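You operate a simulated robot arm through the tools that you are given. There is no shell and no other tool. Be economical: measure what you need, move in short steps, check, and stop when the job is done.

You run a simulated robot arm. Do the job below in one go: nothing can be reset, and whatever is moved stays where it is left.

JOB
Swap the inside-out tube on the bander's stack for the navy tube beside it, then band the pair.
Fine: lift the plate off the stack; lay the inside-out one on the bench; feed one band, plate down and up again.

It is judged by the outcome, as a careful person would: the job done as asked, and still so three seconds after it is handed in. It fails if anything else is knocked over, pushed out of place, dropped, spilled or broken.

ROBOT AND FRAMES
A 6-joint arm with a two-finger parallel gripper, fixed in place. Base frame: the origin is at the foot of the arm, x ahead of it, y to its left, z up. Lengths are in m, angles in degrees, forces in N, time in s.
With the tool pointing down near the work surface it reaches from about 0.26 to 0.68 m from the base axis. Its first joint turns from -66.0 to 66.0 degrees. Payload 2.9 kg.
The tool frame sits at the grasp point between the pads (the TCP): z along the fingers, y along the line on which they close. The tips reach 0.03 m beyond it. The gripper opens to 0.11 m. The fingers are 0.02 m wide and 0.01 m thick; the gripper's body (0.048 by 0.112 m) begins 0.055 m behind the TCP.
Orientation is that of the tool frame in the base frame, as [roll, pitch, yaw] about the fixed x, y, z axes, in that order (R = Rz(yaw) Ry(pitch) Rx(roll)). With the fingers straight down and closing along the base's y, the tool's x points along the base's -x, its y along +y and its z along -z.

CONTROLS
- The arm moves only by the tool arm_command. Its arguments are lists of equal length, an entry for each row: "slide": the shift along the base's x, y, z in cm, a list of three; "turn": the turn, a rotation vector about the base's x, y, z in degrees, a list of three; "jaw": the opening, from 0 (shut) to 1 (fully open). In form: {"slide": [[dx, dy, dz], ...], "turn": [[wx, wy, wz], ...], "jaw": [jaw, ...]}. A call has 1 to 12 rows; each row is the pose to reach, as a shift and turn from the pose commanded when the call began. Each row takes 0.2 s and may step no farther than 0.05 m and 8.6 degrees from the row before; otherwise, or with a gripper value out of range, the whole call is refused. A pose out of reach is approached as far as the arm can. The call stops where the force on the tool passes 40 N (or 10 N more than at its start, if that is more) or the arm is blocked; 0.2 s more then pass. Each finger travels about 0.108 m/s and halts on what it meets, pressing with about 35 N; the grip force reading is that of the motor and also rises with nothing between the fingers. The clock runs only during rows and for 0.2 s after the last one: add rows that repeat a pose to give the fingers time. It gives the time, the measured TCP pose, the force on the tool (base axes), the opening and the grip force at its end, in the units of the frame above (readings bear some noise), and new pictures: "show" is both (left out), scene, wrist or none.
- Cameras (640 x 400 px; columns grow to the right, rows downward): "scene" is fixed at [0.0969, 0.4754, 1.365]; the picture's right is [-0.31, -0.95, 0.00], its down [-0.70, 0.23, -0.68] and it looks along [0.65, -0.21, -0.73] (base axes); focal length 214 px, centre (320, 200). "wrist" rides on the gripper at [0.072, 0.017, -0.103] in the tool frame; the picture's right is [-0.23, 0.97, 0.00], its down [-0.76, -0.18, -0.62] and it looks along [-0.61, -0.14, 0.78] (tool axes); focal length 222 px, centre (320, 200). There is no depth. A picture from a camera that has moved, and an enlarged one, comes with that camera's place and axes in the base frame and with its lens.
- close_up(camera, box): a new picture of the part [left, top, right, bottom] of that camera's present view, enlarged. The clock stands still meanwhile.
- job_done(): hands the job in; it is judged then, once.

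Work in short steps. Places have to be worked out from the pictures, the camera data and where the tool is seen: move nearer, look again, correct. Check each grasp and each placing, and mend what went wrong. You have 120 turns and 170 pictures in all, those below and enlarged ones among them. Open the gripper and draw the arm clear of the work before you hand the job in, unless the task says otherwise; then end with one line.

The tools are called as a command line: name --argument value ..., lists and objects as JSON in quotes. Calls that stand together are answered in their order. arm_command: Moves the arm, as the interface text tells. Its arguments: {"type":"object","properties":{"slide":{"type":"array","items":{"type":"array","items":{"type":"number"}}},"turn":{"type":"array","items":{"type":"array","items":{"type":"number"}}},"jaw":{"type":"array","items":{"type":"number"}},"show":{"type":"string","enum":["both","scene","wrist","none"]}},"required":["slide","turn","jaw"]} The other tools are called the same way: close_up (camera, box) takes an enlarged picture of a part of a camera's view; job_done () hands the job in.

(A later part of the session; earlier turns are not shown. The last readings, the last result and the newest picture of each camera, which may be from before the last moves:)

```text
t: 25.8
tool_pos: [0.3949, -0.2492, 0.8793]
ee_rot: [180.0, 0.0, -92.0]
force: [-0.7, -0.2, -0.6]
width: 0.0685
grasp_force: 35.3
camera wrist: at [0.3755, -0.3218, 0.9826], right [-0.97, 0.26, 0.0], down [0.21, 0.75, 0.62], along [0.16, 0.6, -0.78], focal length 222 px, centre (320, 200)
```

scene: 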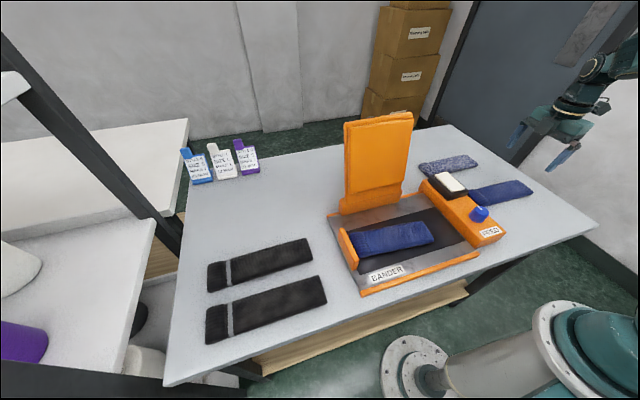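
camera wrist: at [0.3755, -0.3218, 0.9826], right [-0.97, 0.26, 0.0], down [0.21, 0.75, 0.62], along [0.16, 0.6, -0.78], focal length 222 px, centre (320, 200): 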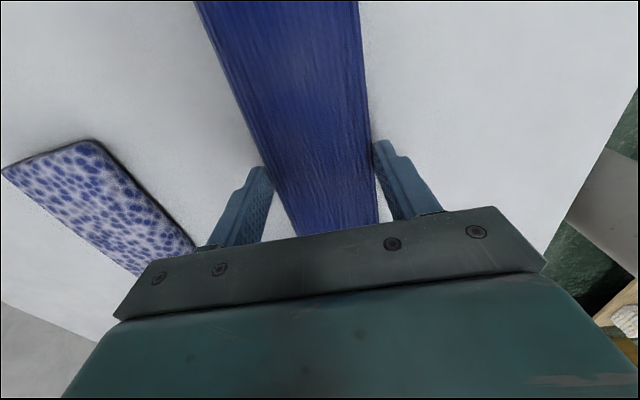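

The navy tube is held. The bottom tube in the bander is at about (0.348, 0.190), yawed ≈ −6°. I'll carry the new one over, matching that yaw.

arm_command --slide '[[0, 0, 4], [0, 0, 8.5], [-0.5, 1, 13], [-1, 3, 17], [-1.5, 7.5, 17.5], [-2, 12, 17.5], [-3, 16.5, 17.5], [-3.5, 21, 17.5], [-4, 25.5, 17.5], [-4.5, 30, 17.5], [-4.5, 34.5, 17.5], [-4.5, 39, 17.5]]' --turn '[[0, 0, 0], [0, 0, 0], [0, 0, 0], [0, 0, 0], [0, 0, 0], [0, 0, 0], [0, 0, -1], [0, 0, -2], [0, 0, -3], [0, 0, -4], [0, 0, -4], [0, 0, -4]]' --jaw '[0.55, 0.55, 0.55, 0.55, 0.55, 0.55, 0.55, 0.55, 0.55, 0.55, 0.55, 0.55]' --show "scene"

```text
t: 28.4
tool_pos: [0.3516, 0.1394, 1.0547]
ee_rot: [180.0, 0.0, -96.1]
force: [-0.3, 0.3, -0.8]
width: 0.0684
grasp_force: 35.0
```

scene: 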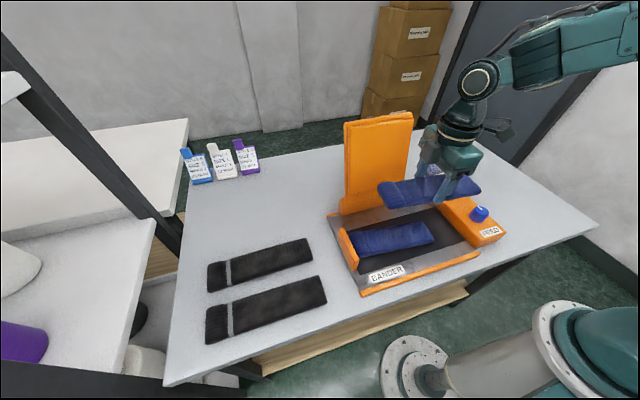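

Moving over the stack and lowering to about 3 cm above it.

arm_command --slide '[[-0.2, 3, -3], [-0.3, 5, -6], [-0.3, 5, -9], [-0.3, 5, -11]]' --turn '[[0, 0, 0], [0, 0, 0], [0, 0, 0], [0, 0, 0]]' --jaw '[0.55, 0.55, 0.55, 0.55]' --show "wrist"

close_up --camera "scene" --box '[330, 200, 450, 275]'

```text
t: 29.4
tool_pos: [0.3469, 0.1908, 0.9443]
ee_rot: [179.9, 0.1, -96.0]
force: [0.3, 0.4, -0.3]
width: 0.0684
grasp_force: 34.9
camera wrist: at [0.3219, 0.1205, 1.0472], right [-0.94, 0.33, 0.0], down [0.26, 0.74, 0.62], along [0.2, 0.59, -0.78], focal length 222 px, centre (320, 200)
```

wrist: 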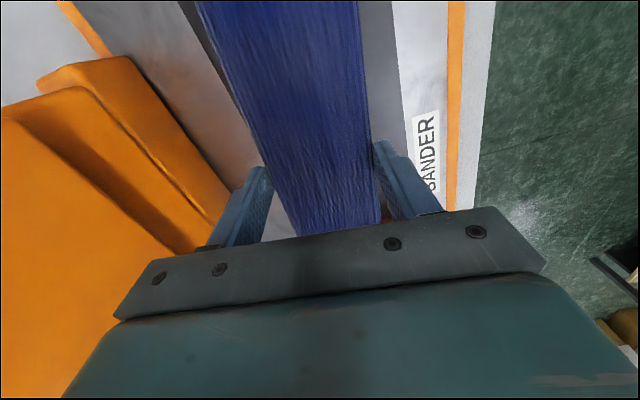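

```text
5.33 times, centred on (390, 238) of scene
camera zoom: at [0.0969, 0.4754, 1.365], right [-0.31, -0.95, 0.0], down [-0.7, 0.23, -0.68], along [0.65, -0.21, -0.73], focal length 1144 px, centre (-53, 0)
```

zoom: 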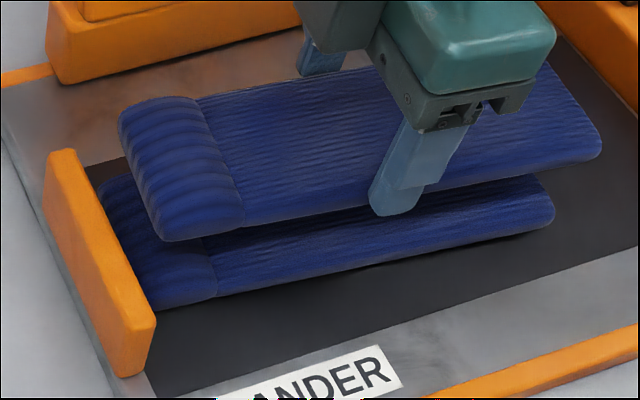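

The tube is nearly parallel and well placed above. Small correction (+1.5° yaw, +2 mm y), then lower gently to contact.

arm_command --slide '[[0, 0.2, -1.5], [0, 0.2, -2.6], [0, 0.2, -3.1], [0, 0.2, -3.3]]' --turn '[[0, 0, 1.5], [0, 0, 1.5], [0, 0, 1.5], [0, 0, 1.5]]' --jaw '[0.55, 0.55, 0.55, 0.55]' --show "none"

close_up --camera "scene" --box '[330, 200, 450, 275]'

```text
t: 30.2
tool_pos: [0.3473, 0.1922, 0.9171]
ee_rot: [180.0, 0.2, -94.4]
force: [-4.8, -1.1, 13.9]
width: 0.0687
grasp_force: 35.2
stopped in row 4: the force on the tool passed its limit (the readings are from after the stop); the commanded pose is now the measured one
```

```text
5.33 times, centred on (390, 238) of scene
camera zoom: at [0.0967, 0.4752, 1.3651], right [-0.31, -0.95, 0.0], down [-0.7, 0.23, -0.68], along [0.65, -0.21, -0.73], focal length 1144 px, centre (-53, 0)
```

zoom: 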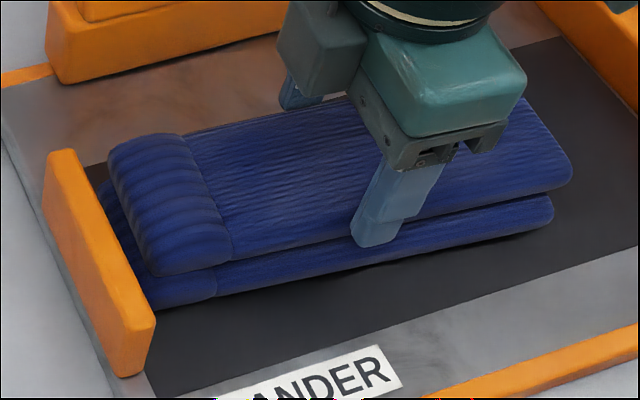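

The tube is in contact and within ~3 mm of the lower one. I'll release, rise straight up, and inspect.

arm_command --slide '[[0, 0, 0], [0, 0, 0], [0, 0, 3], [0, 0, 7], [0, -3, 11], [0, -7, 13]]' --turn '[[0, 0, 0], [0, 0, 0], [0, 0, 0], [0, 0, 0], [0, 0, 0], [0, 0, 0]]' --jaw '[0.8, 0.95, 1, 1, 1, 1]' --show "wrist"

close_up --camera "scene" --box '[330, 200, 450, 275]'

```text
t: 31.6
tool_pos: [0.3465, 0.1222, 1.046]
ee_rot: [180.0, 0.1, -94.4]
force: [-0.6, -0.4, 0.7]
width: 0.1099
grasp_force: 0.1
camera wrist: at [0.3238, 0.051, 1.1489], right [-0.95, 0.3, 0.0], down [0.24, 0.74, 0.62], along [0.19, 0.6, -0.78], focal length 222 px, centre (320, 200)
```

wrist: 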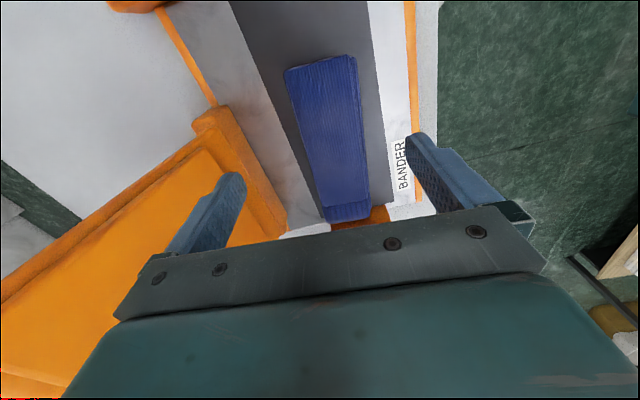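

```text
5.33 times, centred on (390, 238) of scene
camera zoom: at [0.0969, 0.4754, 1.365], right [-0.31, -0.95, 0.0], down [-0.7, 0.23, -0.68], along [0.65, -0.21, -0.73], focal length 1144 px, centre (-53, 0)
```

zoom: 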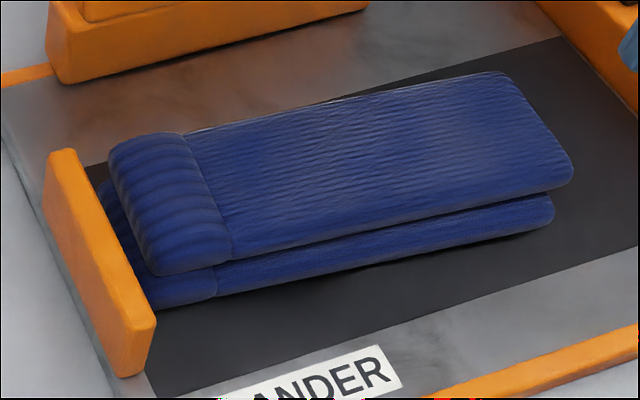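

The pair is stacked properly. Next I'll inspect the feed unit closely from above.

arm_command --slide '[[0, -4, 1], [0, -8, 1], [0, -12, 1], [0.5, -16, 0], [1, -20, -1], [1, -22, -2]]' --turn '[[0, 0, 1], [0, 0, 2], [0, 0, 3], [0, 0, 4], [0, 0, 4.4], [0, 0, 4.4]]' --jaw '[1, 0.9, 0.8, 0.7, 0.7, 0.7]' --show "wrist"

close_up --camera "wrist" --box '[210, 0, 450, 150]'

close_up --camera "scene" --box '[410, 160, 522, 230]'

```text
t: 33.0
tool_pos: [0.3567, -0.0988, 1.0268]
ee_rot: [180.0, 0.1, -90.1]
force: [-0.6, -0.2, -0.2]
width: 0.0771
grasp_force: 0.1
camera wrist: at [0.3398, -0.1701, 1.1295], right [-0.97, 0.23, 0.0], down [0.18, 0.76, 0.62], along [0.14, 0.61, -0.78], focal length 222 px, centre (320, 200)
```

wrist: 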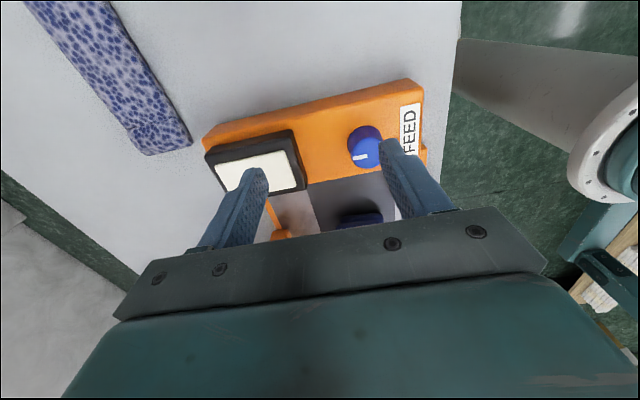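

```text
2.67 times, centred on (330, 75) of wrist
camera zoom: at [0.3398, -0.1701, 1.1295], right [-0.97, 0.23, 0.0], down [0.18, 0.76, 0.62], along [0.14, 0.61, -0.78], focal length 592 px, centre (293, 533)
```

zoom: 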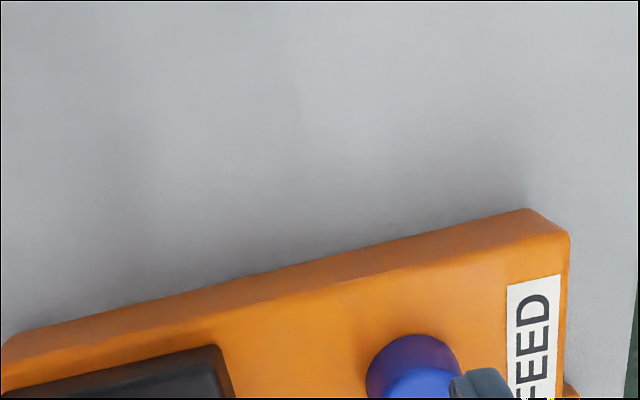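

```text
5.71 times, centred on (466, 195) of scene
camera zoom: at [0.0969, 0.4754, 1.365], right [-0.31, -0.95, 0.0], down [-0.7, 0.23, -0.68], along [0.65, -0.21, -0.73], focal length 1226 px, centre (-514, 229)
```

zoom: 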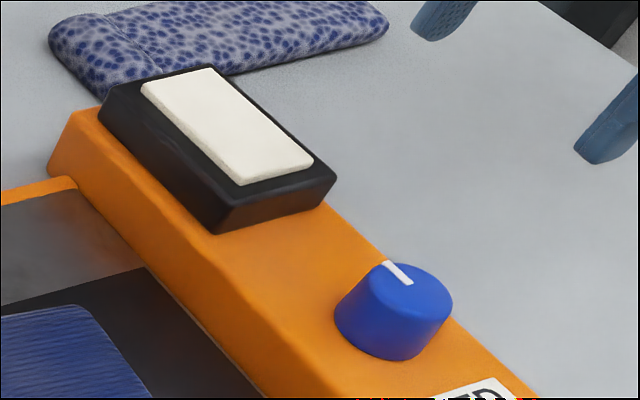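

The blue FEED knob (pointer now toward +x) sits at about (0.316, −0.052), top z≈0.918; the white window looks like an indicator. I'll hover over the knob.

arm_command --slide '[[-2, 2.4, -1], [-4.0, 4.7, -3], [-4.0, 4.7, -5]]' --turn '[[0, 0, 0], [0, 0, 0], [0, 0, 0]]' --jaw '[0.7, 0.7, 0.7]' --show "wrist"

close_up --camera "scene" --box '[410, 160, 522, 230]'

```text
t: 33.8
tool_pos: [0.3168, -0.0494, 0.9768]
ee_rot: [180.0, 0.1, -90.0]
force: [-0.2, -1.1, -0.1]
width: 0.0772
grasp_force: 0.1
camera wrist: at [0.2994, -0.1217, 1.0793], right [-0.97, 0.23, 0.0], down [0.18, 0.76, 0.62], along [0.14, 0.61, -0.78], focal length 222 px, centre (320, 200)
```

wrist: 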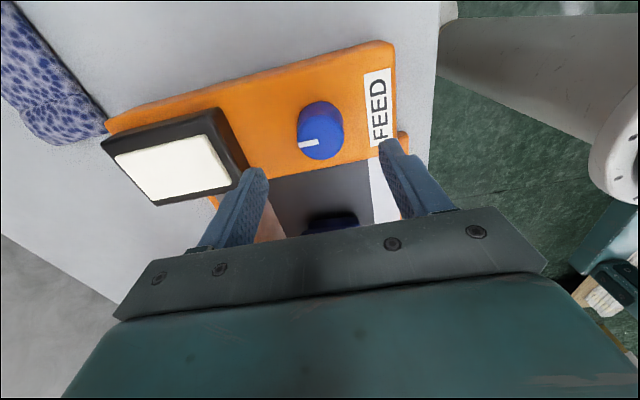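

```text
5.71 times, centred on (466, 195) of scene
camera zoom: at [0.0969, 0.4754, 1.365], right [-0.31, -0.95, 0.0], down [-0.7, 0.23, -0.68], along [0.65, -0.21, -0.73], focal length 1226 px, centre (-514, 229)
```

zoom: 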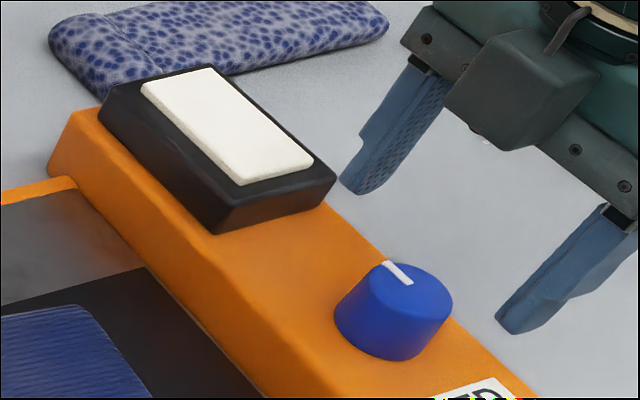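

The knob is centred between fingers. Descending around it.

arm_command --slide '[[-0.1, 0, -1.5], [-0.1, 0, -3], [-0.1, 0, -4.2]]' --turn '[[0, 0, 0], [0, 0, 0], [0, 0, 0]]' --jaw '[0.7, 0.7, 0.7]' --show "wrist"

close_up --camera "scene" --box '[410, 160, 522, 230]'

```text
t: 34.6
tool_pos: [0.3162, -0.0504, 0.9338]
ee_rot: [-179.9, 0.1, -90.0]
force: [-0.1, 0.8, 0.1]
width: 0.077
grasp_force: 0.1
camera wrist: at [0.2987, -0.1226, 1.0365], right [-0.97, 0.23, 0.0], down [0.18, 0.76, 0.62], along [0.14, 0.61, -0.78], focal length 222 px, centre (320, 200)
```

wrist: 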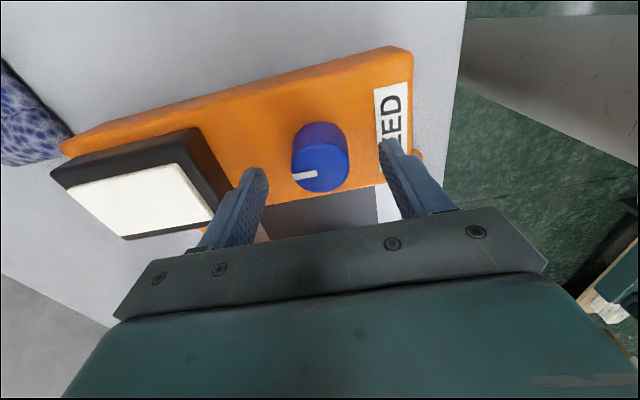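

```text
5.71 times, centred on (466, 195) of scene
camera zoom: at [0.0969, 0.4754, 1.365], right [-0.31, -0.95, 0.0], down [-0.7, 0.23, -0.68], along [0.65, -0.21, -0.73], focal length 1226 px, centre (-514, 229)
```

zoom: 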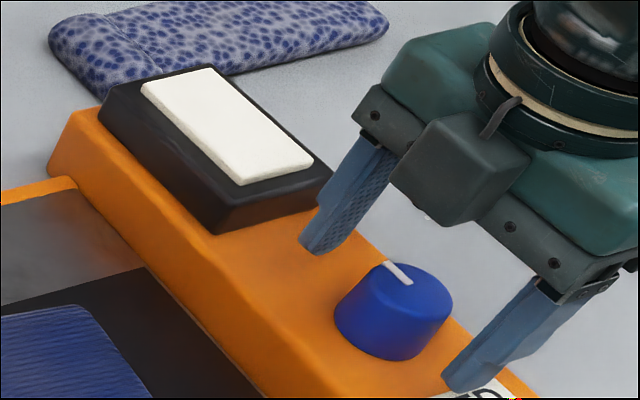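

The knob is ~5 mm further −y. Shift, drop 7 mm, and close.

arm_command --slide '[[0, -0.5, -0.3], [0, -0.5, -0.7], [0, -0.5, -0.7], [0, -0.5, -0.7], [0, -0.5, -0.7]]' --turn '[[0, 0, 0], [0, 0, 0], [0, 0, 0], [0, 0, 0], [0, 0, 0]]' --jaw '[0.7, 0.7, 0.5, 0.35, 0.3]' --show "wrist"

close_up --camera "scene" --box '[410, 160, 522, 230]'

```text
t: 35.8
tool_pos: [0.3143, -0.0545, 0.9265]
ee_rot: [179.8, 0.2, -90.0]
force: [-8.2, -0.6, 1.7]
width: 0.0383
grasp_force: 44.9
camera wrist: at [0.2981, -0.1269, 1.0298], right [-0.97, 0.23, 0.0], down [0.18, 0.76, 0.62], along [0.14, 0.61, -0.78], focal length 222 px, centre (320, 200)
```

wrist: 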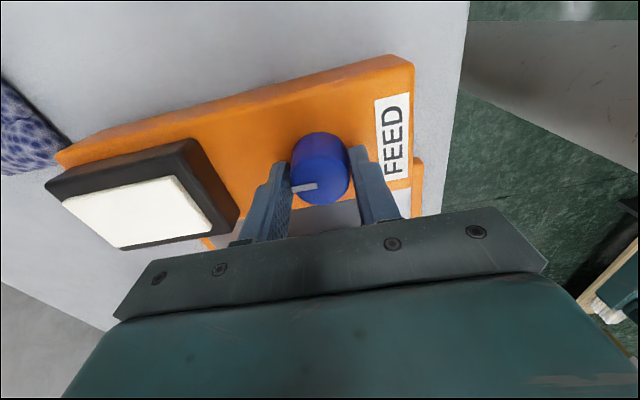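

```text
5.71 times, centred on (466, 195) of scene
camera zoom: at [0.0967, 0.4754, 1.365], right [-0.31, -0.95, 0.0], down [-0.7, 0.23, -0.68], along [0.65, -0.21, -0.73], focal length 1226 px, centre (-514, 229)
```

zoom: 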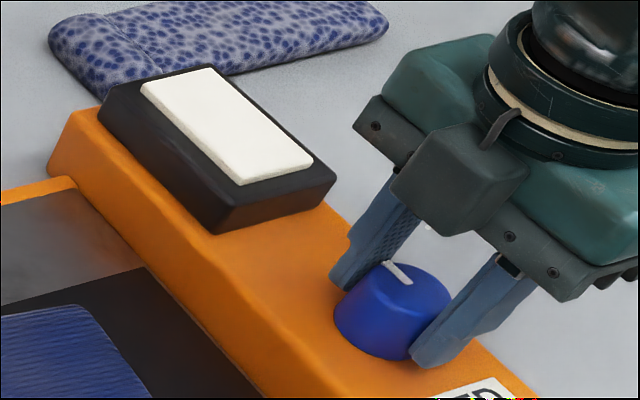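

The knob is gripped (3.8 cm). I'll turn clockwise 32° and watch for any change in the indicator.

arm_command --slide '[[-0.1, 0, 0], [-0.1, 0, 0], [-0.1, 0, 0], [-0.1, 0, 0]]' --turn '[[0, 0, -8], [0, 0, -16], [0, 0, -24], [0, 0, -32]]' --jaw '[0.3, 0.3, 0.3, 0.3]' --show "wrist"

close_up --camera "scene" --box '[340, 160, 522, 274]'

```text
t: 36.8
tool_pos: [0.3154, -0.0547, 0.9267]
ee_rot: [179.9, 0.2, -122.1]
force: [-3.0, 4.2, -14.6]
width: 0.038
grasp_force: 45.3
camera wrist: at [0.2617, -0.1069, 1.0297], right [-0.7, 0.71, 0.0], down [0.56, 0.55, 0.63], along [0.44, 0.44, -0.78], focal length 222 px, centre (320, 200)
```

wrist: 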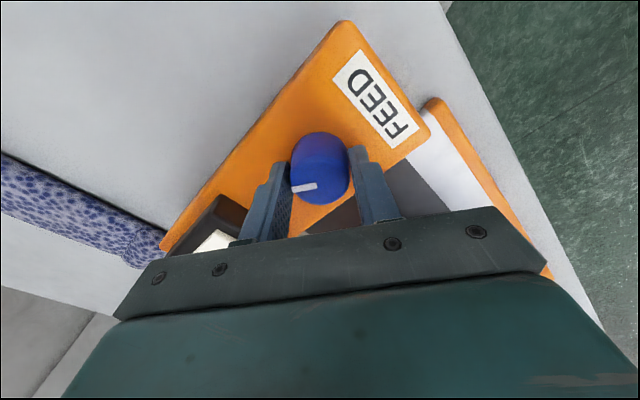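

```text
3.51 times, centred on (431, 217) of scene
camera zoom: at [0.097, 0.4755, 1.365], right [-0.31, -0.95, 0.0], down [-0.7, 0.23, -0.68], along [0.65, -0.21, -0.73], focal length 752 px, centre (-70, 140)
```

zoom: 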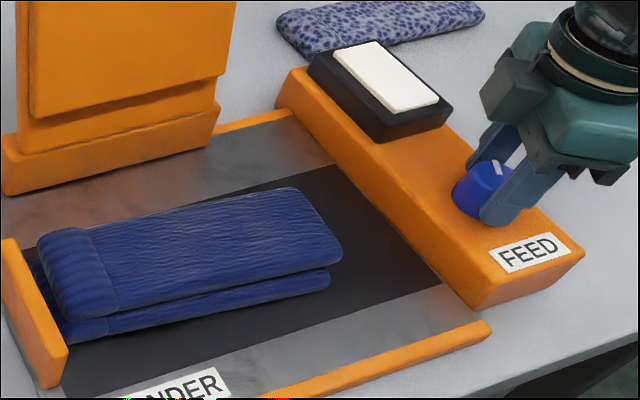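

The knob turns freely with the gripper; no indicator change yet. Continue.

arm_command --slide '[[0, 0, 0], [0, 0, 0], [0, 0, 0], [0, 0, 0]]' --turn '[[0, 0, -8], [0, 0, -16], [0, 0, -24], [0, 0, -32]]' --jaw '[0.3, 0.3, 0.3, 0.3]' --show "wrist"

close_up --camera "scene" --box '[340, 160, 522, 274]'

```text
t: 37.8
tool_pos: [0.3146, -0.056, 0.9284]
ee_rot: [179.9, 0.1, -154.1]
force: [-2.3, 8.4, -16.5]
width: 0.0384
grasp_force: 45.3
camera wrist: at [0.2419, -0.0708, 1.0299], right [-0.22, 0.98, 0.0], down [0.76, 0.17, 0.62], along [0.61, 0.14, -0.78], focal length 222 px, centre (320, 200)
```

wrist: 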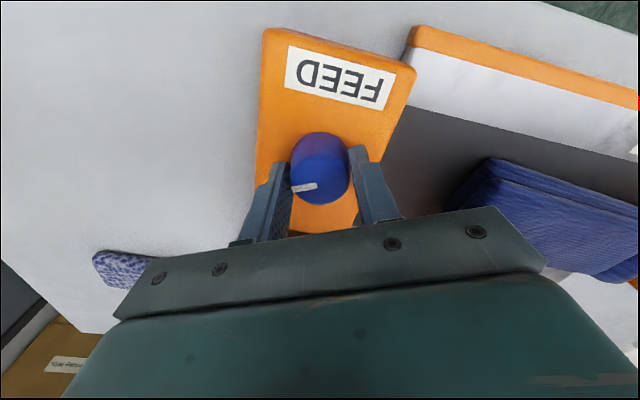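

```text
3.51 times, centred on (431, 217) of scene
camera zoom: at [0.097, 0.4755, 1.3649], right [-0.31, -0.95, 0.0], down [-0.7, 0.23, -0.68], along [0.65, -0.21, -0.73], focal length 752 px, centre (-70, 140)
```

zoom: 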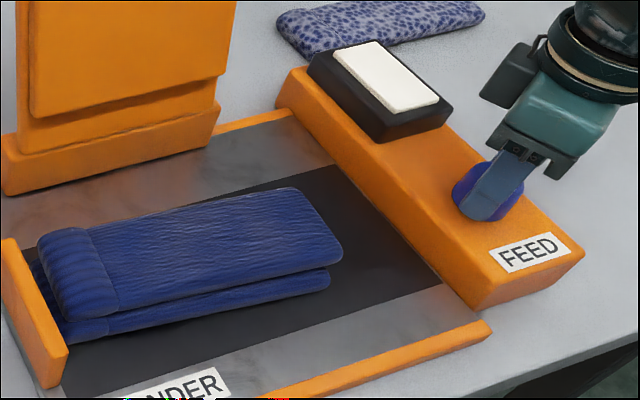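

Still nothing at 64°. Continue to about 92°.

arm_command --slide '[[0, 0, 0], [0, 0, 0], [0, 0, 0], [0, 0, 0]]' --turn '[[0, 0, -7], [0, 0, -14], [0, 0, -21], [0, 0, -28]]' --jaw '[0.3, 0.3, 0.3, 0.3]' --show "none"

close_up --camera "scene" --box '[340, 160, 522, 274]'

```text
t: 38.8
tool_pos: [0.3154, -0.0555, 0.9267]
ee_rot: [179.9, 0.0, 177.9]
force: [-5.1, 14.7, -1.4]
width: 0.0384
grasp_force: 45.0
```

```text
3.51 times, centred on (431, 217) of scene
camera zoom: at [0.0968, 0.4757, 1.3649], right [-0.31, -0.95, 0.0], down [-0.7, 0.23, -0.68], along [0.65, -0.21, -0.73], focal length 752 px, centre (-70, 140)
```

zoom: 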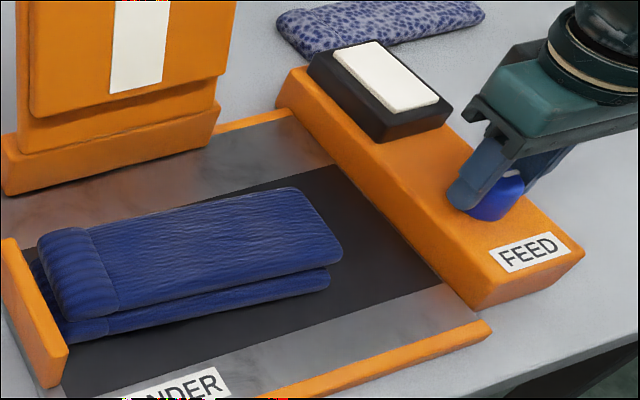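

A white band has appeared on the underside of the plate: one band fed. I'll release the knob without turning it and rise.

arm_command --slide '[[0, 0, 0], [0, 0, 0], [0, 0, 3], [0, 0, 7], [0, 0, 11], [0, 0, 15], [0, 0, 19]]' --turn '[[0, 0, 0], [0, 0, 0], [0, 0, 0], [0, 0, 0], [0, 0, 0], [0, 0, 0], [0, 0, 0]]' --jaw '[0.5, 0.6, 0.6, 0.6, 0.6, 0.6, 0.6]' --show "scene"

close_up --camera "scene" --box '[320, 100, 510, 219]'

```text
t: 40.4
tool_pos: [0.3162, -0.0543, 1.1171]
ee_rot: [180.0, 0.1, 178.1]
force: [0.4, 0.0, 0.5]
width: 0.0659
grasp_force: 0.0
```

scene: 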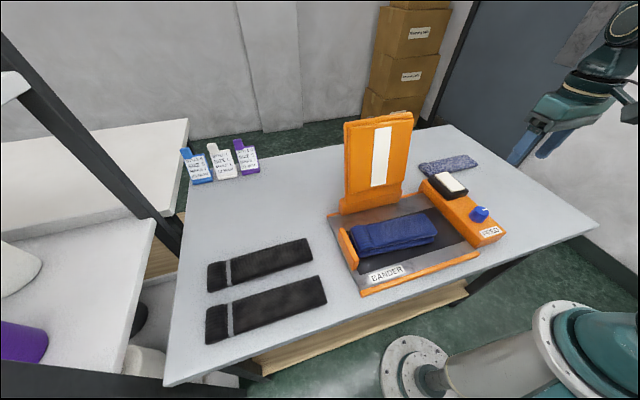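

```text
3.36 times, centred on (415, 160) of scene
camera zoom: at [0.0969, 0.4754, 1.365], right [-0.31, -0.95, 0.0], down [-0.7, 0.23, -0.68], along [0.65, -0.21, -0.73], focal length 721 px, centre (1, 336)
```

zoom: 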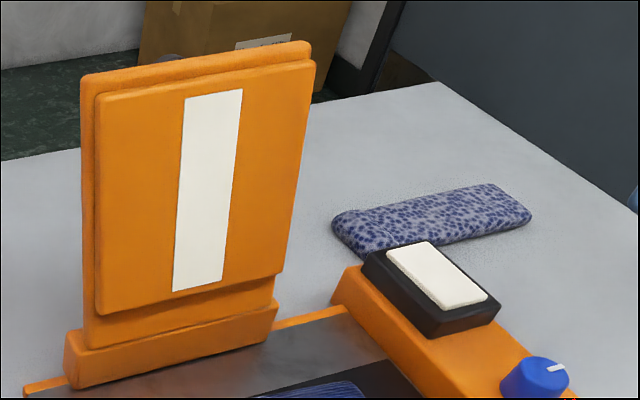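

One band is loaded. Now I'll return to the plate's knob, which is on the far side of the raised plate (≈(0.573, 0.19, 1.093)), first hovering above the plate.

arm_command --slide '[[1, 1, 4], [2, 4, 7], [4, 7, 9.5], [6, 10.5, 11], [8, 14, 11], [10.5, 17.5, 11], [13, 21, 11], [16, 24.3, 11], [19, 24.3, 11]]' --turn '[[0, 0, 0], [0, 0, 1], [0, 0, 2], [0, 0, 2], [0, 0, 2], [0, 0, 2], [0, 0, 2], [0, 0, 2], [0, 0, 2]]' --jaw '[0.7, 0.7, 0.7, 0.7, 0.7, 0.7, 0.7, 0.7, 0.7]' --show "both"

```text
t: 42.4
tool_pos: [0.5039, 0.1879, 1.2282]
ee_rot: [179.9, 0.1, -180.0]
force: [0.1, 0.4, 0.0]
width: 0.077
grasp_force: 0.0
camera wrist: at [0.4305, 0.2046, 1.3312], right [0.23, 0.97, 0.0], down [0.76, -0.18, 0.63], along [0.61, -0.14, -0.78], focal length 222 px, centre (320, 200)
```

scene: 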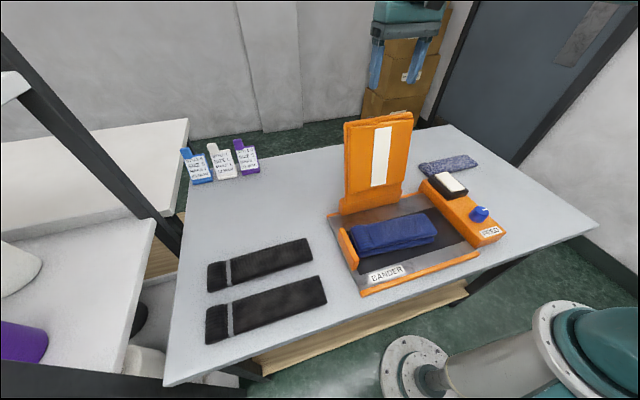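
wrist: 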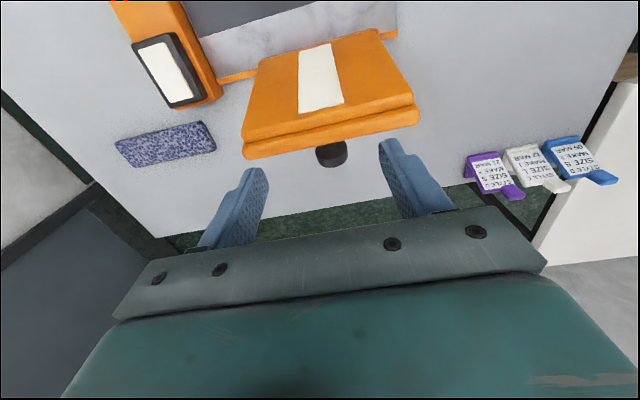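

Knob seen at about (0.55, 0.191, 1.10). I'll move above it and look again.

arm_command --slide '[[2.5, 0.3, -1.5], [4.6, 0.3, -3.5]]' --turn '[[0, 0, 0], [0, 0, 0]]' --jaw '[0.7, 0.7]' --show "wrist"

close_up --camera "scene" --box '[320, 60, 480, 160]'

```text
t: 43.0
tool_pos: [0.5507, 0.189, 1.1938]
ee_rot: [180.0, 0.3, 180.0]
force: [-0.2, 0.6, 0.4]
width: 0.0773
grasp_force: 0.1
camera wrist: at [0.4776, 0.2067, 1.2961], right [0.23, 0.97, 0.0], down [0.76, -0.18, 0.63], along [0.61, -0.14, -0.78], focal length 222 px, centre (320, 200)
```

wrist: 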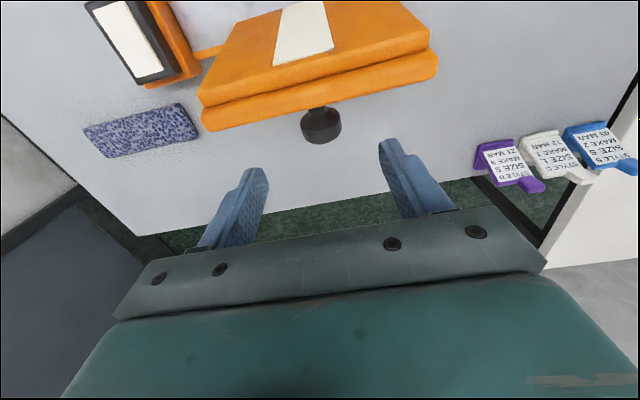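

```text
4.00 times, centred on (400, 110) of scene
camera zoom: at [0.0969, 0.4754, 1.365], right [-0.31, -0.95, 0.0], down [-0.7, 0.23, -0.68], along [0.65, -0.21, -0.73], focal length 858 px, centre (0, 560)
```

zoom: 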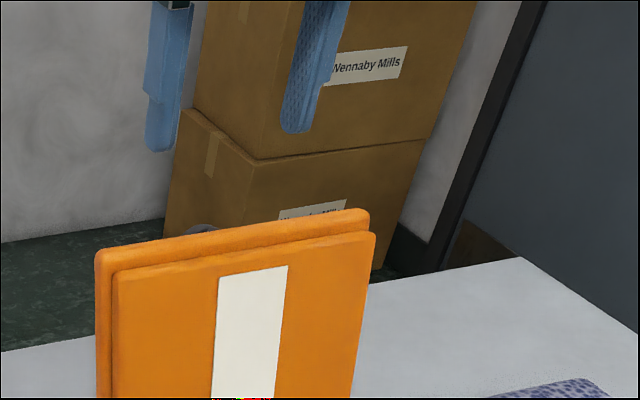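

Triangulated knob cap centre: (0.551, 0.190, 1.093). Lowering to it and closing.

arm_command --slide '[[0.0, 0, -3], [0.0, 0, -6], [0.0, 0, -8.8], [0, 0, -8.8], [0, 0, -8.8], [0, 0, -8.8]]' --turn '[[0, 0, 0], [0, 0, 0], [0, 0, 0], [0, 0, 0], [0, 0, 0], [0, 0, 0]]' --jaw '[0.7, 0.7, 0.7, 0.5, 0.3, 0.25]' --show "both"

```text
t: 44.4
tool_pos: [0.5502, 0.19, 1.1042]
ee_rot: [180.0, 0.1, -179.9]
force: [-0.9, -1.2, -1.4]
width: 0.0373
grasp_force: 45.2
camera wrist: at [0.477, 0.2078, 1.2077], right [0.23, 0.97, 0.0], down [0.76, -0.18, 0.62], along [0.61, -0.14, -0.78], focal length 222 px, centre (320, 200)
```

scene: 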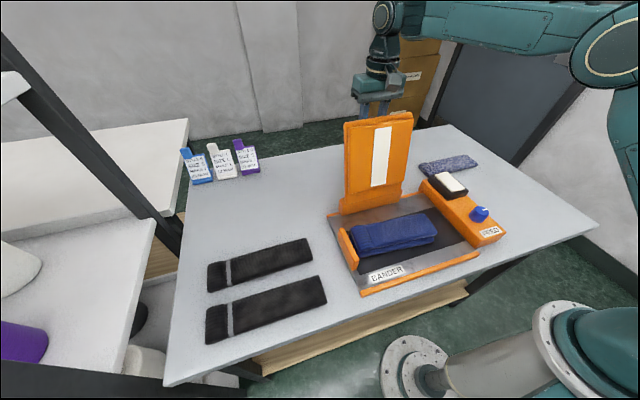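
wrist: 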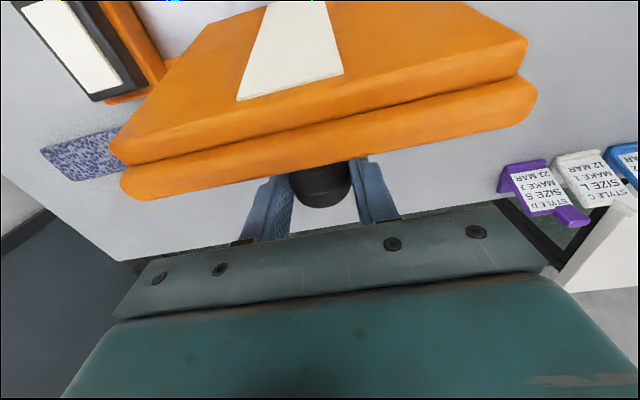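

Firm grip on the plate knob. I'll bring the plate down along the same arc, first part.

arm_command --slide '[[-2.71, 0, 0.81], [-5.52, 0, 1.23], [-8.37, 0, 1.25], [-11.21, 0, 0.87], [-13.97, 0, 0.09], [-16.6, 0, -1.07]]' --turn '[[0, 0, 0], [0, 0, 0], [0, 0, 0], [0, 0, 0], [0, 0, 0], [0, 0, 0]]' --jaw '[0.25, 0.25, 0.25, 0.25, 0.25, 0.25]' --show "both"

```text
t: 45.8
tool_pos: [0.3836, 0.1895, 1.0952]
ee_rot: [-180.0, 0.3, 180.0]
force: [3.3, -4.0, 8.1]
width: 0.0375
grasp_force: 45.1
camera wrist: at [0.311, 0.2076, 1.1981], right [0.23, 0.97, 0.0], down [0.76, -0.18, 0.63], along [0.61, -0.14, -0.78], focal length 222 px, centre (320, 200)
```

scene: 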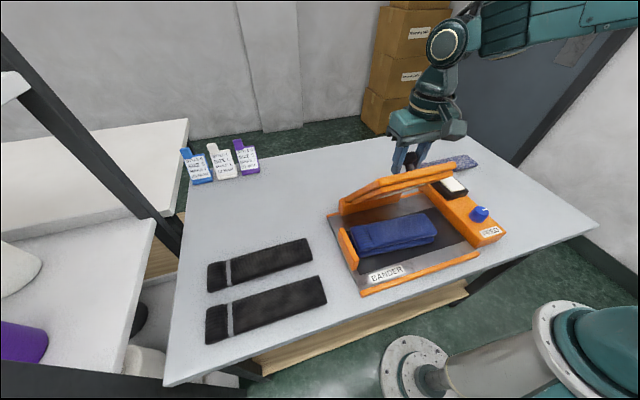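
wrist: 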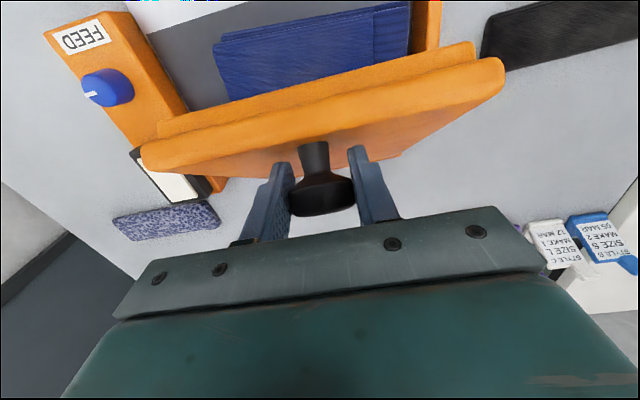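

Tracking well. Continuing down to nearly closed.

arm_command --slide '[[-2.46, 0, -1.53], [-4.67, 0, -3.4], [-6.62, 0, -5.57], [-8.24, 0, -8.0], [-9.51, 0, -10.63], [-10.1, 0, -12.2]]' --turn '[[0, 0, 0], [0, 0, 0], [0, 0, 0], [0, 0, 0], [0, 0, 0], [0, 0, 0]]' --jaw '[0.25, 0.25, 0.25, 0.25, 0.25, 0.25]' --show "both"

close_up --camera "scene" --box '[320, 180, 480, 280]'

```text
t: 47.2
tool_pos: [0.2831, 0.1904, 0.971]
ee_rot: [180.0, 0.2, 179.9]
force: [3.6, -1.8, 3.9]
width: 0.0377
grasp_force: 45.3
camera wrist: at [0.2105, 0.2077, 1.0734], right [0.23, 0.97, 0.0], down [0.76, -0.18, 0.63], along [0.61, -0.14, -0.78], focal length 222 px, centre (320, 200)
```

scene: 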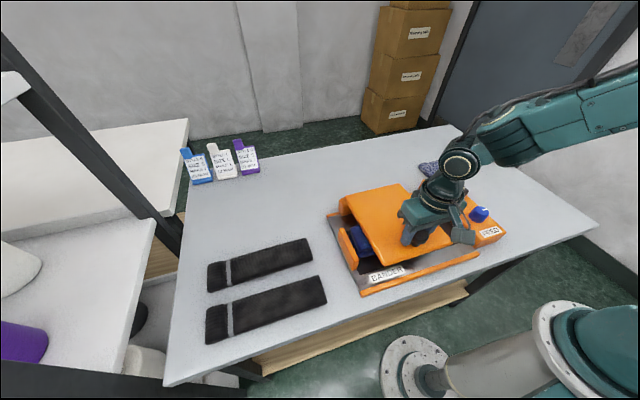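
wrist: 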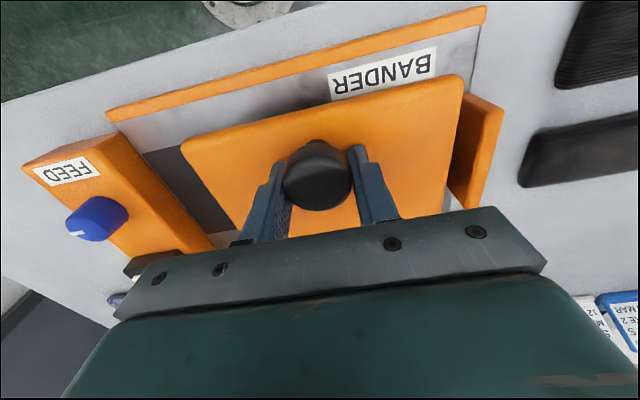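

```text
4.00 times, centred on (400, 230) of scene
camera zoom: at [0.0969, 0.4753, 1.365], right [-0.31, -0.95, 0.0], down [-0.7, 0.23, -0.68], along [0.65, -0.21, -0.73], focal length 858 px, centre (0, 80)
```

zoom: 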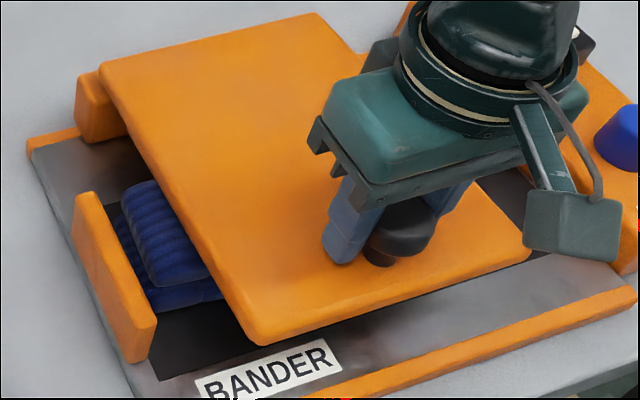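

Nearly closed. I'll go the last bit down in small steps until it rests and presses on the stack.

arm_command --slide '[[-0.1, 0, -0.5], [-0.2, 0, -1.0], [-0.25, 0, -1.4], [-0.3, 0, -1.8], [-0.3, 0, -2.2], [-0.3, 0, -2.2]]' --turn '[[0, 0, 0], [0, 0, 0], [0, 0, 0], [0, 0, 0], [0, 0, 0], [0, 0, 0]]' --jaw '[0.25, 0.25, 0.25, 0.25, 0.25, 0.25]' --show "wrist"

close_up --camera "scene" --box '[320, 180, 480, 280]'

```text
t: 48.1
tool_pos: [0.2822, 0.1901, 0.961]
ee_rot: [180.0, 0.3, -179.9]
force: [-2.5, -3.6, 13.9]
width: 0.0375
grasp_force: 44.8
stopped in row 4: the force on the tool passed its limit (the readings are from after the stop); the commanded pose is now the measured one
camera wrist: at [0.2079, 0.2075, 1.0625], right [0.23, 0.97, 0.0], down [0.76, -0.18, 0.63], along [0.61, -0.14, -0.78], focal length 222 px, centre (320, 200)
```

wrist: 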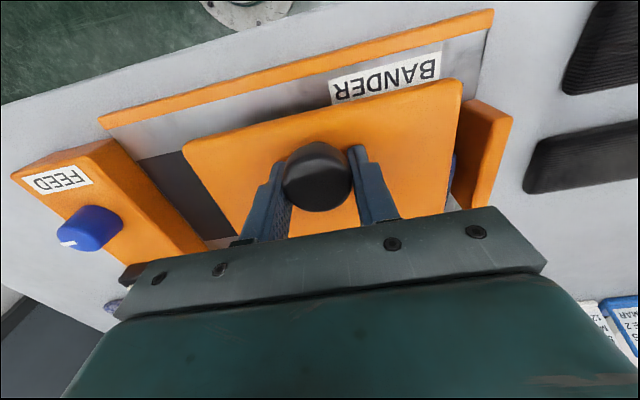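

```text
4.00 times, centred on (400, 230) of scene
camera zoom: at [0.0968, 0.4752, 1.3651], right [-0.31, -0.95, 0.0], down [-0.7, 0.23, -0.68], along [0.65, -0.21, -0.73], focal length 858 px, centre (0, 80)
```

zoom: 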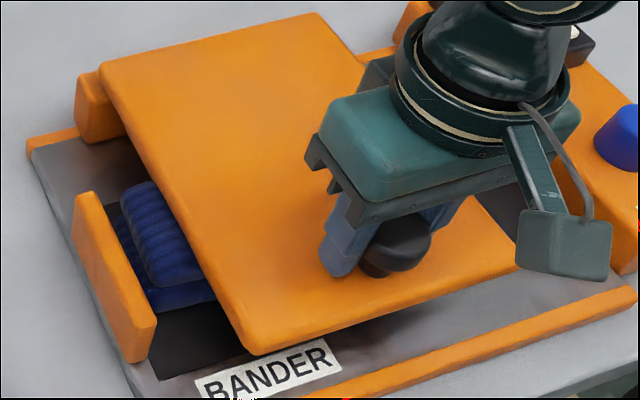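

The plate is fully down and pressed (force limit reached, same position as at the start). Now raise it again along the arc.

arm_command --slide '[[0, 0, 0], [0.9, 0, 2.88], [2.17, 0, 5.51], [3.79, 0, 7.94], [5.74, 0, 10.11], [7.95, 0, 11.98], [10.41, 0, 13.51]]' --turn '[[0, 0, 0], [0, 0, 0], [0, 0, 0], [0, 0, 0], [0, 0, 0], [0, 0, 0], [0, 0, 0]]' --jaw '[0.25, 0.25, 0.25, 0.25, 0.25, 0.25, 0.25]' --show "both"

close_up --camera "scene" --box '[320, 180, 480, 280]'

```text
t: 49.7
tool_pos: [0.3859, 0.1903, 1.0939]
ee_rot: [179.9, 0.2, -179.9]
force: [5.0, 8.2, -23.2]
width: 0.0331
grasp_force: 45.0
camera wrist: at [0.313, 0.2074, 1.1967], right [0.23, 0.97, 0.0], down [0.76, -0.18, 0.63], along [0.61, -0.14, -0.78], focal length 222 px, centre (320, 200)
```

scene: 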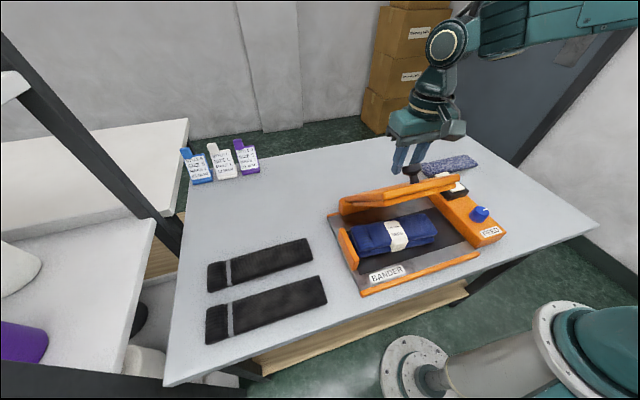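
wrist: 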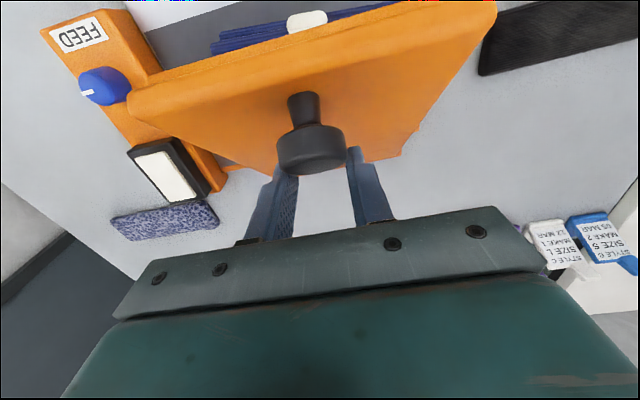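

```text
4.00 times, centred on (400, 230) of scene
camera zoom: at [0.0973, 0.4757, 1.3648], right [-0.31, -0.95, 0.0], down [-0.7, 0.23, -0.68], along [0.65, -0.21, -0.73], focal length 858 px, centre (0, 80)
```

zoom: 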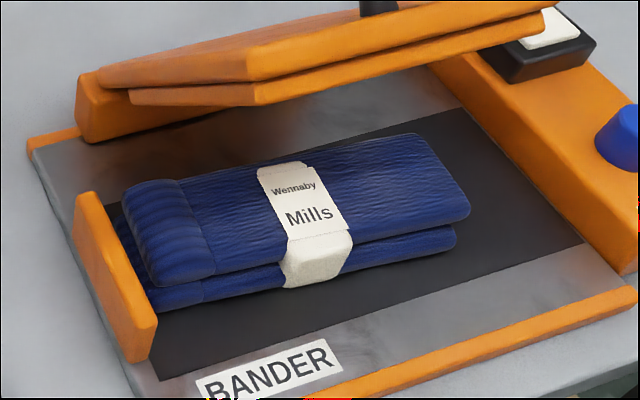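

The pair is now banded ("Wennaby Mills" band around both). But the knob has slipped to the edge of the pads (about 1.6 cm off); before it lets go I'll lower the plate part way and regrip.

arm_command --slide '[[-1.0, 0, -1.0], [-2.2, 0, -1.9], [-4.1, 0, -3.7], [-5.8, 0, -5.7], [-7.3, 0, -8.0]]' --turn '[[0, 0, 0], [0, 0, 0], [0, 0, 0], [0, 0, 0], [0, 0, 0]]' --jaw '[0.25, 0.25, 0.25, 0.25, 0.25]' --show "both"

```text
t: 50.9
tool_pos: [0.3146, 0.1897, 1.0168]
ee_rot: [179.8, 0.5, 179.9]
force: [0.5, 0.0, -0.3]
width: 0.0273
grasp_force: 0.0
camera wrist: at [0.2403, 0.2077, 1.1177], right [0.23, 0.97, 0.0], down [0.76, -0.18, 0.63], along [0.61, -0.14, -0.78], focal length 222 px, centre (320, 200)
```

scene: 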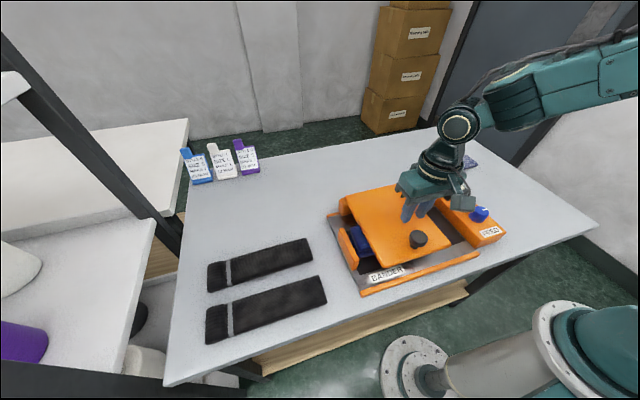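
wrist: 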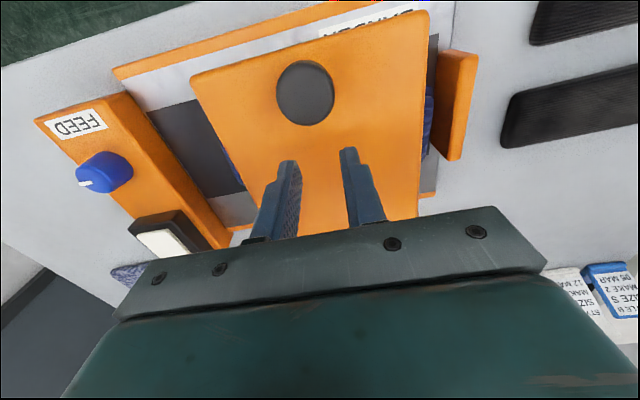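

The knob slipped out and the plate settled back closed on the pair. I'll open, recenter over the knob and regrip a little deeper.

arm_command --slide '[[0, 0, 1], [0, 0, 1], [-1.7, 0.1, 1], [-3.2, 0.1, 0], [-3.2, 0.1, -2.5]]' --turn '[[0, 0, 0], [0, 0, 0], [0, 0, 0], [0, 0, 0], [0, 0, 0]]' --jaw '[0.5, 0.7, 0.7, 0.7, 0.7]' --show "wrist"

close_up --camera "scene" --box '[320, 180, 480, 280]'

```text
t: 52.1
tool_pos: [0.2802, 0.1917, 0.99]
ee_rot: [179.9, 0.3, 179.9]
force: [-0.6, 0.4, -1.0]
width: 0.0772
grasp_force: 0.1
camera wrist: at [0.2062, 0.2081, 1.0928], right [0.23, 0.97, 0.0], down [0.76, -0.18, 0.63], along [0.61, -0.14, -0.78], focal length 222 px, centre (320, 200)
```

wrist: 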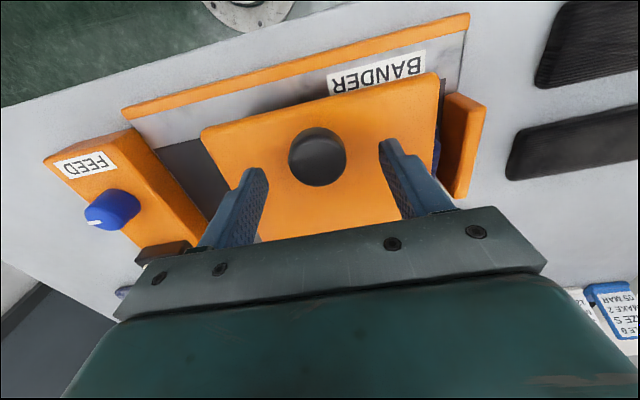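

```text
4.00 times, centred on (400, 230) of scene
camera zoom: at [0.0969, 0.4754, 1.365], right [-0.31, -0.95, 0.0], down [-0.7, 0.23, -0.68], along [0.65, -0.21, -0.73], focal length 858 px, centre (0, 80)
```

zoom: 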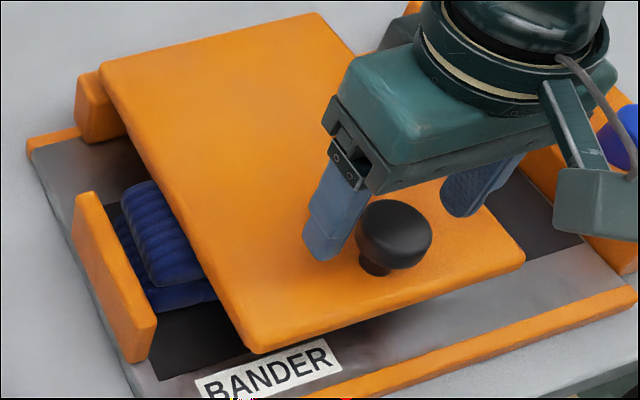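

The knob cap is actually at x≈0.275, so I had gripped it 7 mm off-centre. Correcting x, lowering and gripping again.

arm_command --slide '[[-0.6, -0.1, -1.5], [-0.6, -0.1, -2.9], [-0.6, -0.1, -2.9], [-0.6, -0.1, -2.9], [-0.6, -0.1, -2.9]]' --turn '[[0, 0, 0], [0, 0, 0], [0, 0, 0], [0, 0, 0], [0, 0, 0]]' --jaw '[0.7, 0.7, 0.4, 0.25, 0.25]' --show "wrist"

```text
t: 53.3
tool_pos: [0.2732, 0.1899, 0.961]
ee_rot: [179.8, 0.2, 180.0]
force: [0.8, -1.2, -0.7]
width: 0.0376
grasp_force: 44.9
camera wrist: at [0.2, 0.2074, 1.0634], right [0.23, 0.97, 0.0], down [0.76, -0.18, 0.63], along [0.61, -0.14, -0.78], focal length 222 px, centre (320, 200)
```

wrist: 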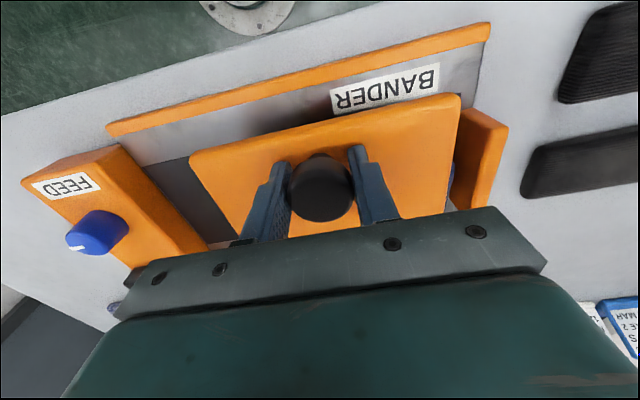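

Now the knob is centred in the pads. Raise slowly along the refined arc.

arm_command --slide '[[0.4, 0, 1.34], [0.88, 0, 2.68], [1.48, 0, 4.0], [2.15, 0, 5.28], [2.93, 0, 6.5], [3.77, 0, 7.68]]' --turn '[[0, 0, 0], [0, 0, 0], [0, 0, 0], [0, 0, 0], [0, 0, 0], [0, 0, 0]]' --jaw '[0.25, 0.25, 0.25, 0.25, 0.25, 0.25]' --show "wrist"

```text
t: 54.7
tool_pos: [0.313, 0.1893, 1.0379]
ee_rot: [179.9, 0.3, 179.9]
force: [-0.3, -12.2, -9.2]
width: 0.0372
grasp_force: 45.4
camera wrist: at [0.2394, 0.2078, 1.1407], right [0.23, 0.97, 0.0], down [0.76, -0.18, 0.63], along [0.61, -0.14, -0.78], focal length 222 px, centre (320, 200)
```

wrist: 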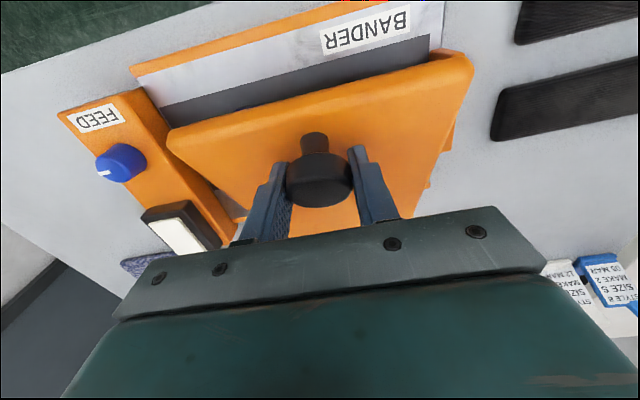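

Grip holds. Continue slowly toward vertical.

arm_command --slide '[[0.95, -0.1, 1.1], [1.93, -0.1, 2.15], [3.0, -0.1, 3.12], [4.15, -0.1, 4.01], [5.35, -0.1, 4.82], [6.6, -0.1, 5.54], [7.9, -0.1, 6.17], [9.25, -0.1, 6.72]]' --turn '[[0, 0, 0], [0, 0, 0], [0, 0, 0], [0, 0, 0], [0, 0, 0], [0, 0, 0], [0, 0, 0], [0, 0, 0]]' --jaw '[0.25, 0.25, 0.25, 0.25, 0.25, 0.25, 0.25, 0.25]' --show "wrist"

```text
t: 56.5
tool_pos: [0.4047, 0.1896, 1.1055]
ee_rot: [179.8, 0.4, 180.0]
force: [-7.0, 19.1, 0.4]
width: 0.0376
grasp_force: 44.7
camera wrist: at [0.3318, 0.2072, 1.2079], right [0.23, 0.97, 0.01], down [0.76, -0.18, 0.63], along [0.61, -0.14, -0.78], focal length 222 px, centre (320, 200)
```

wrist: 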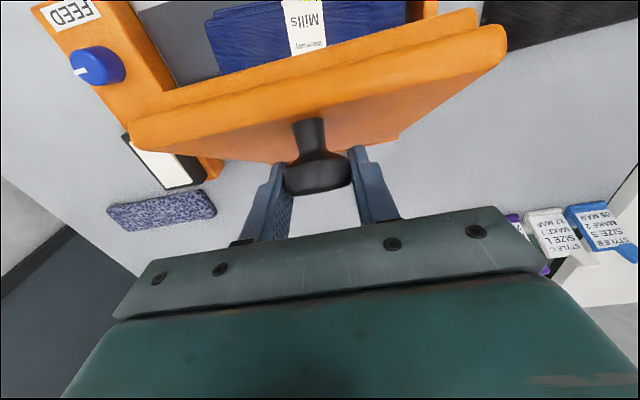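

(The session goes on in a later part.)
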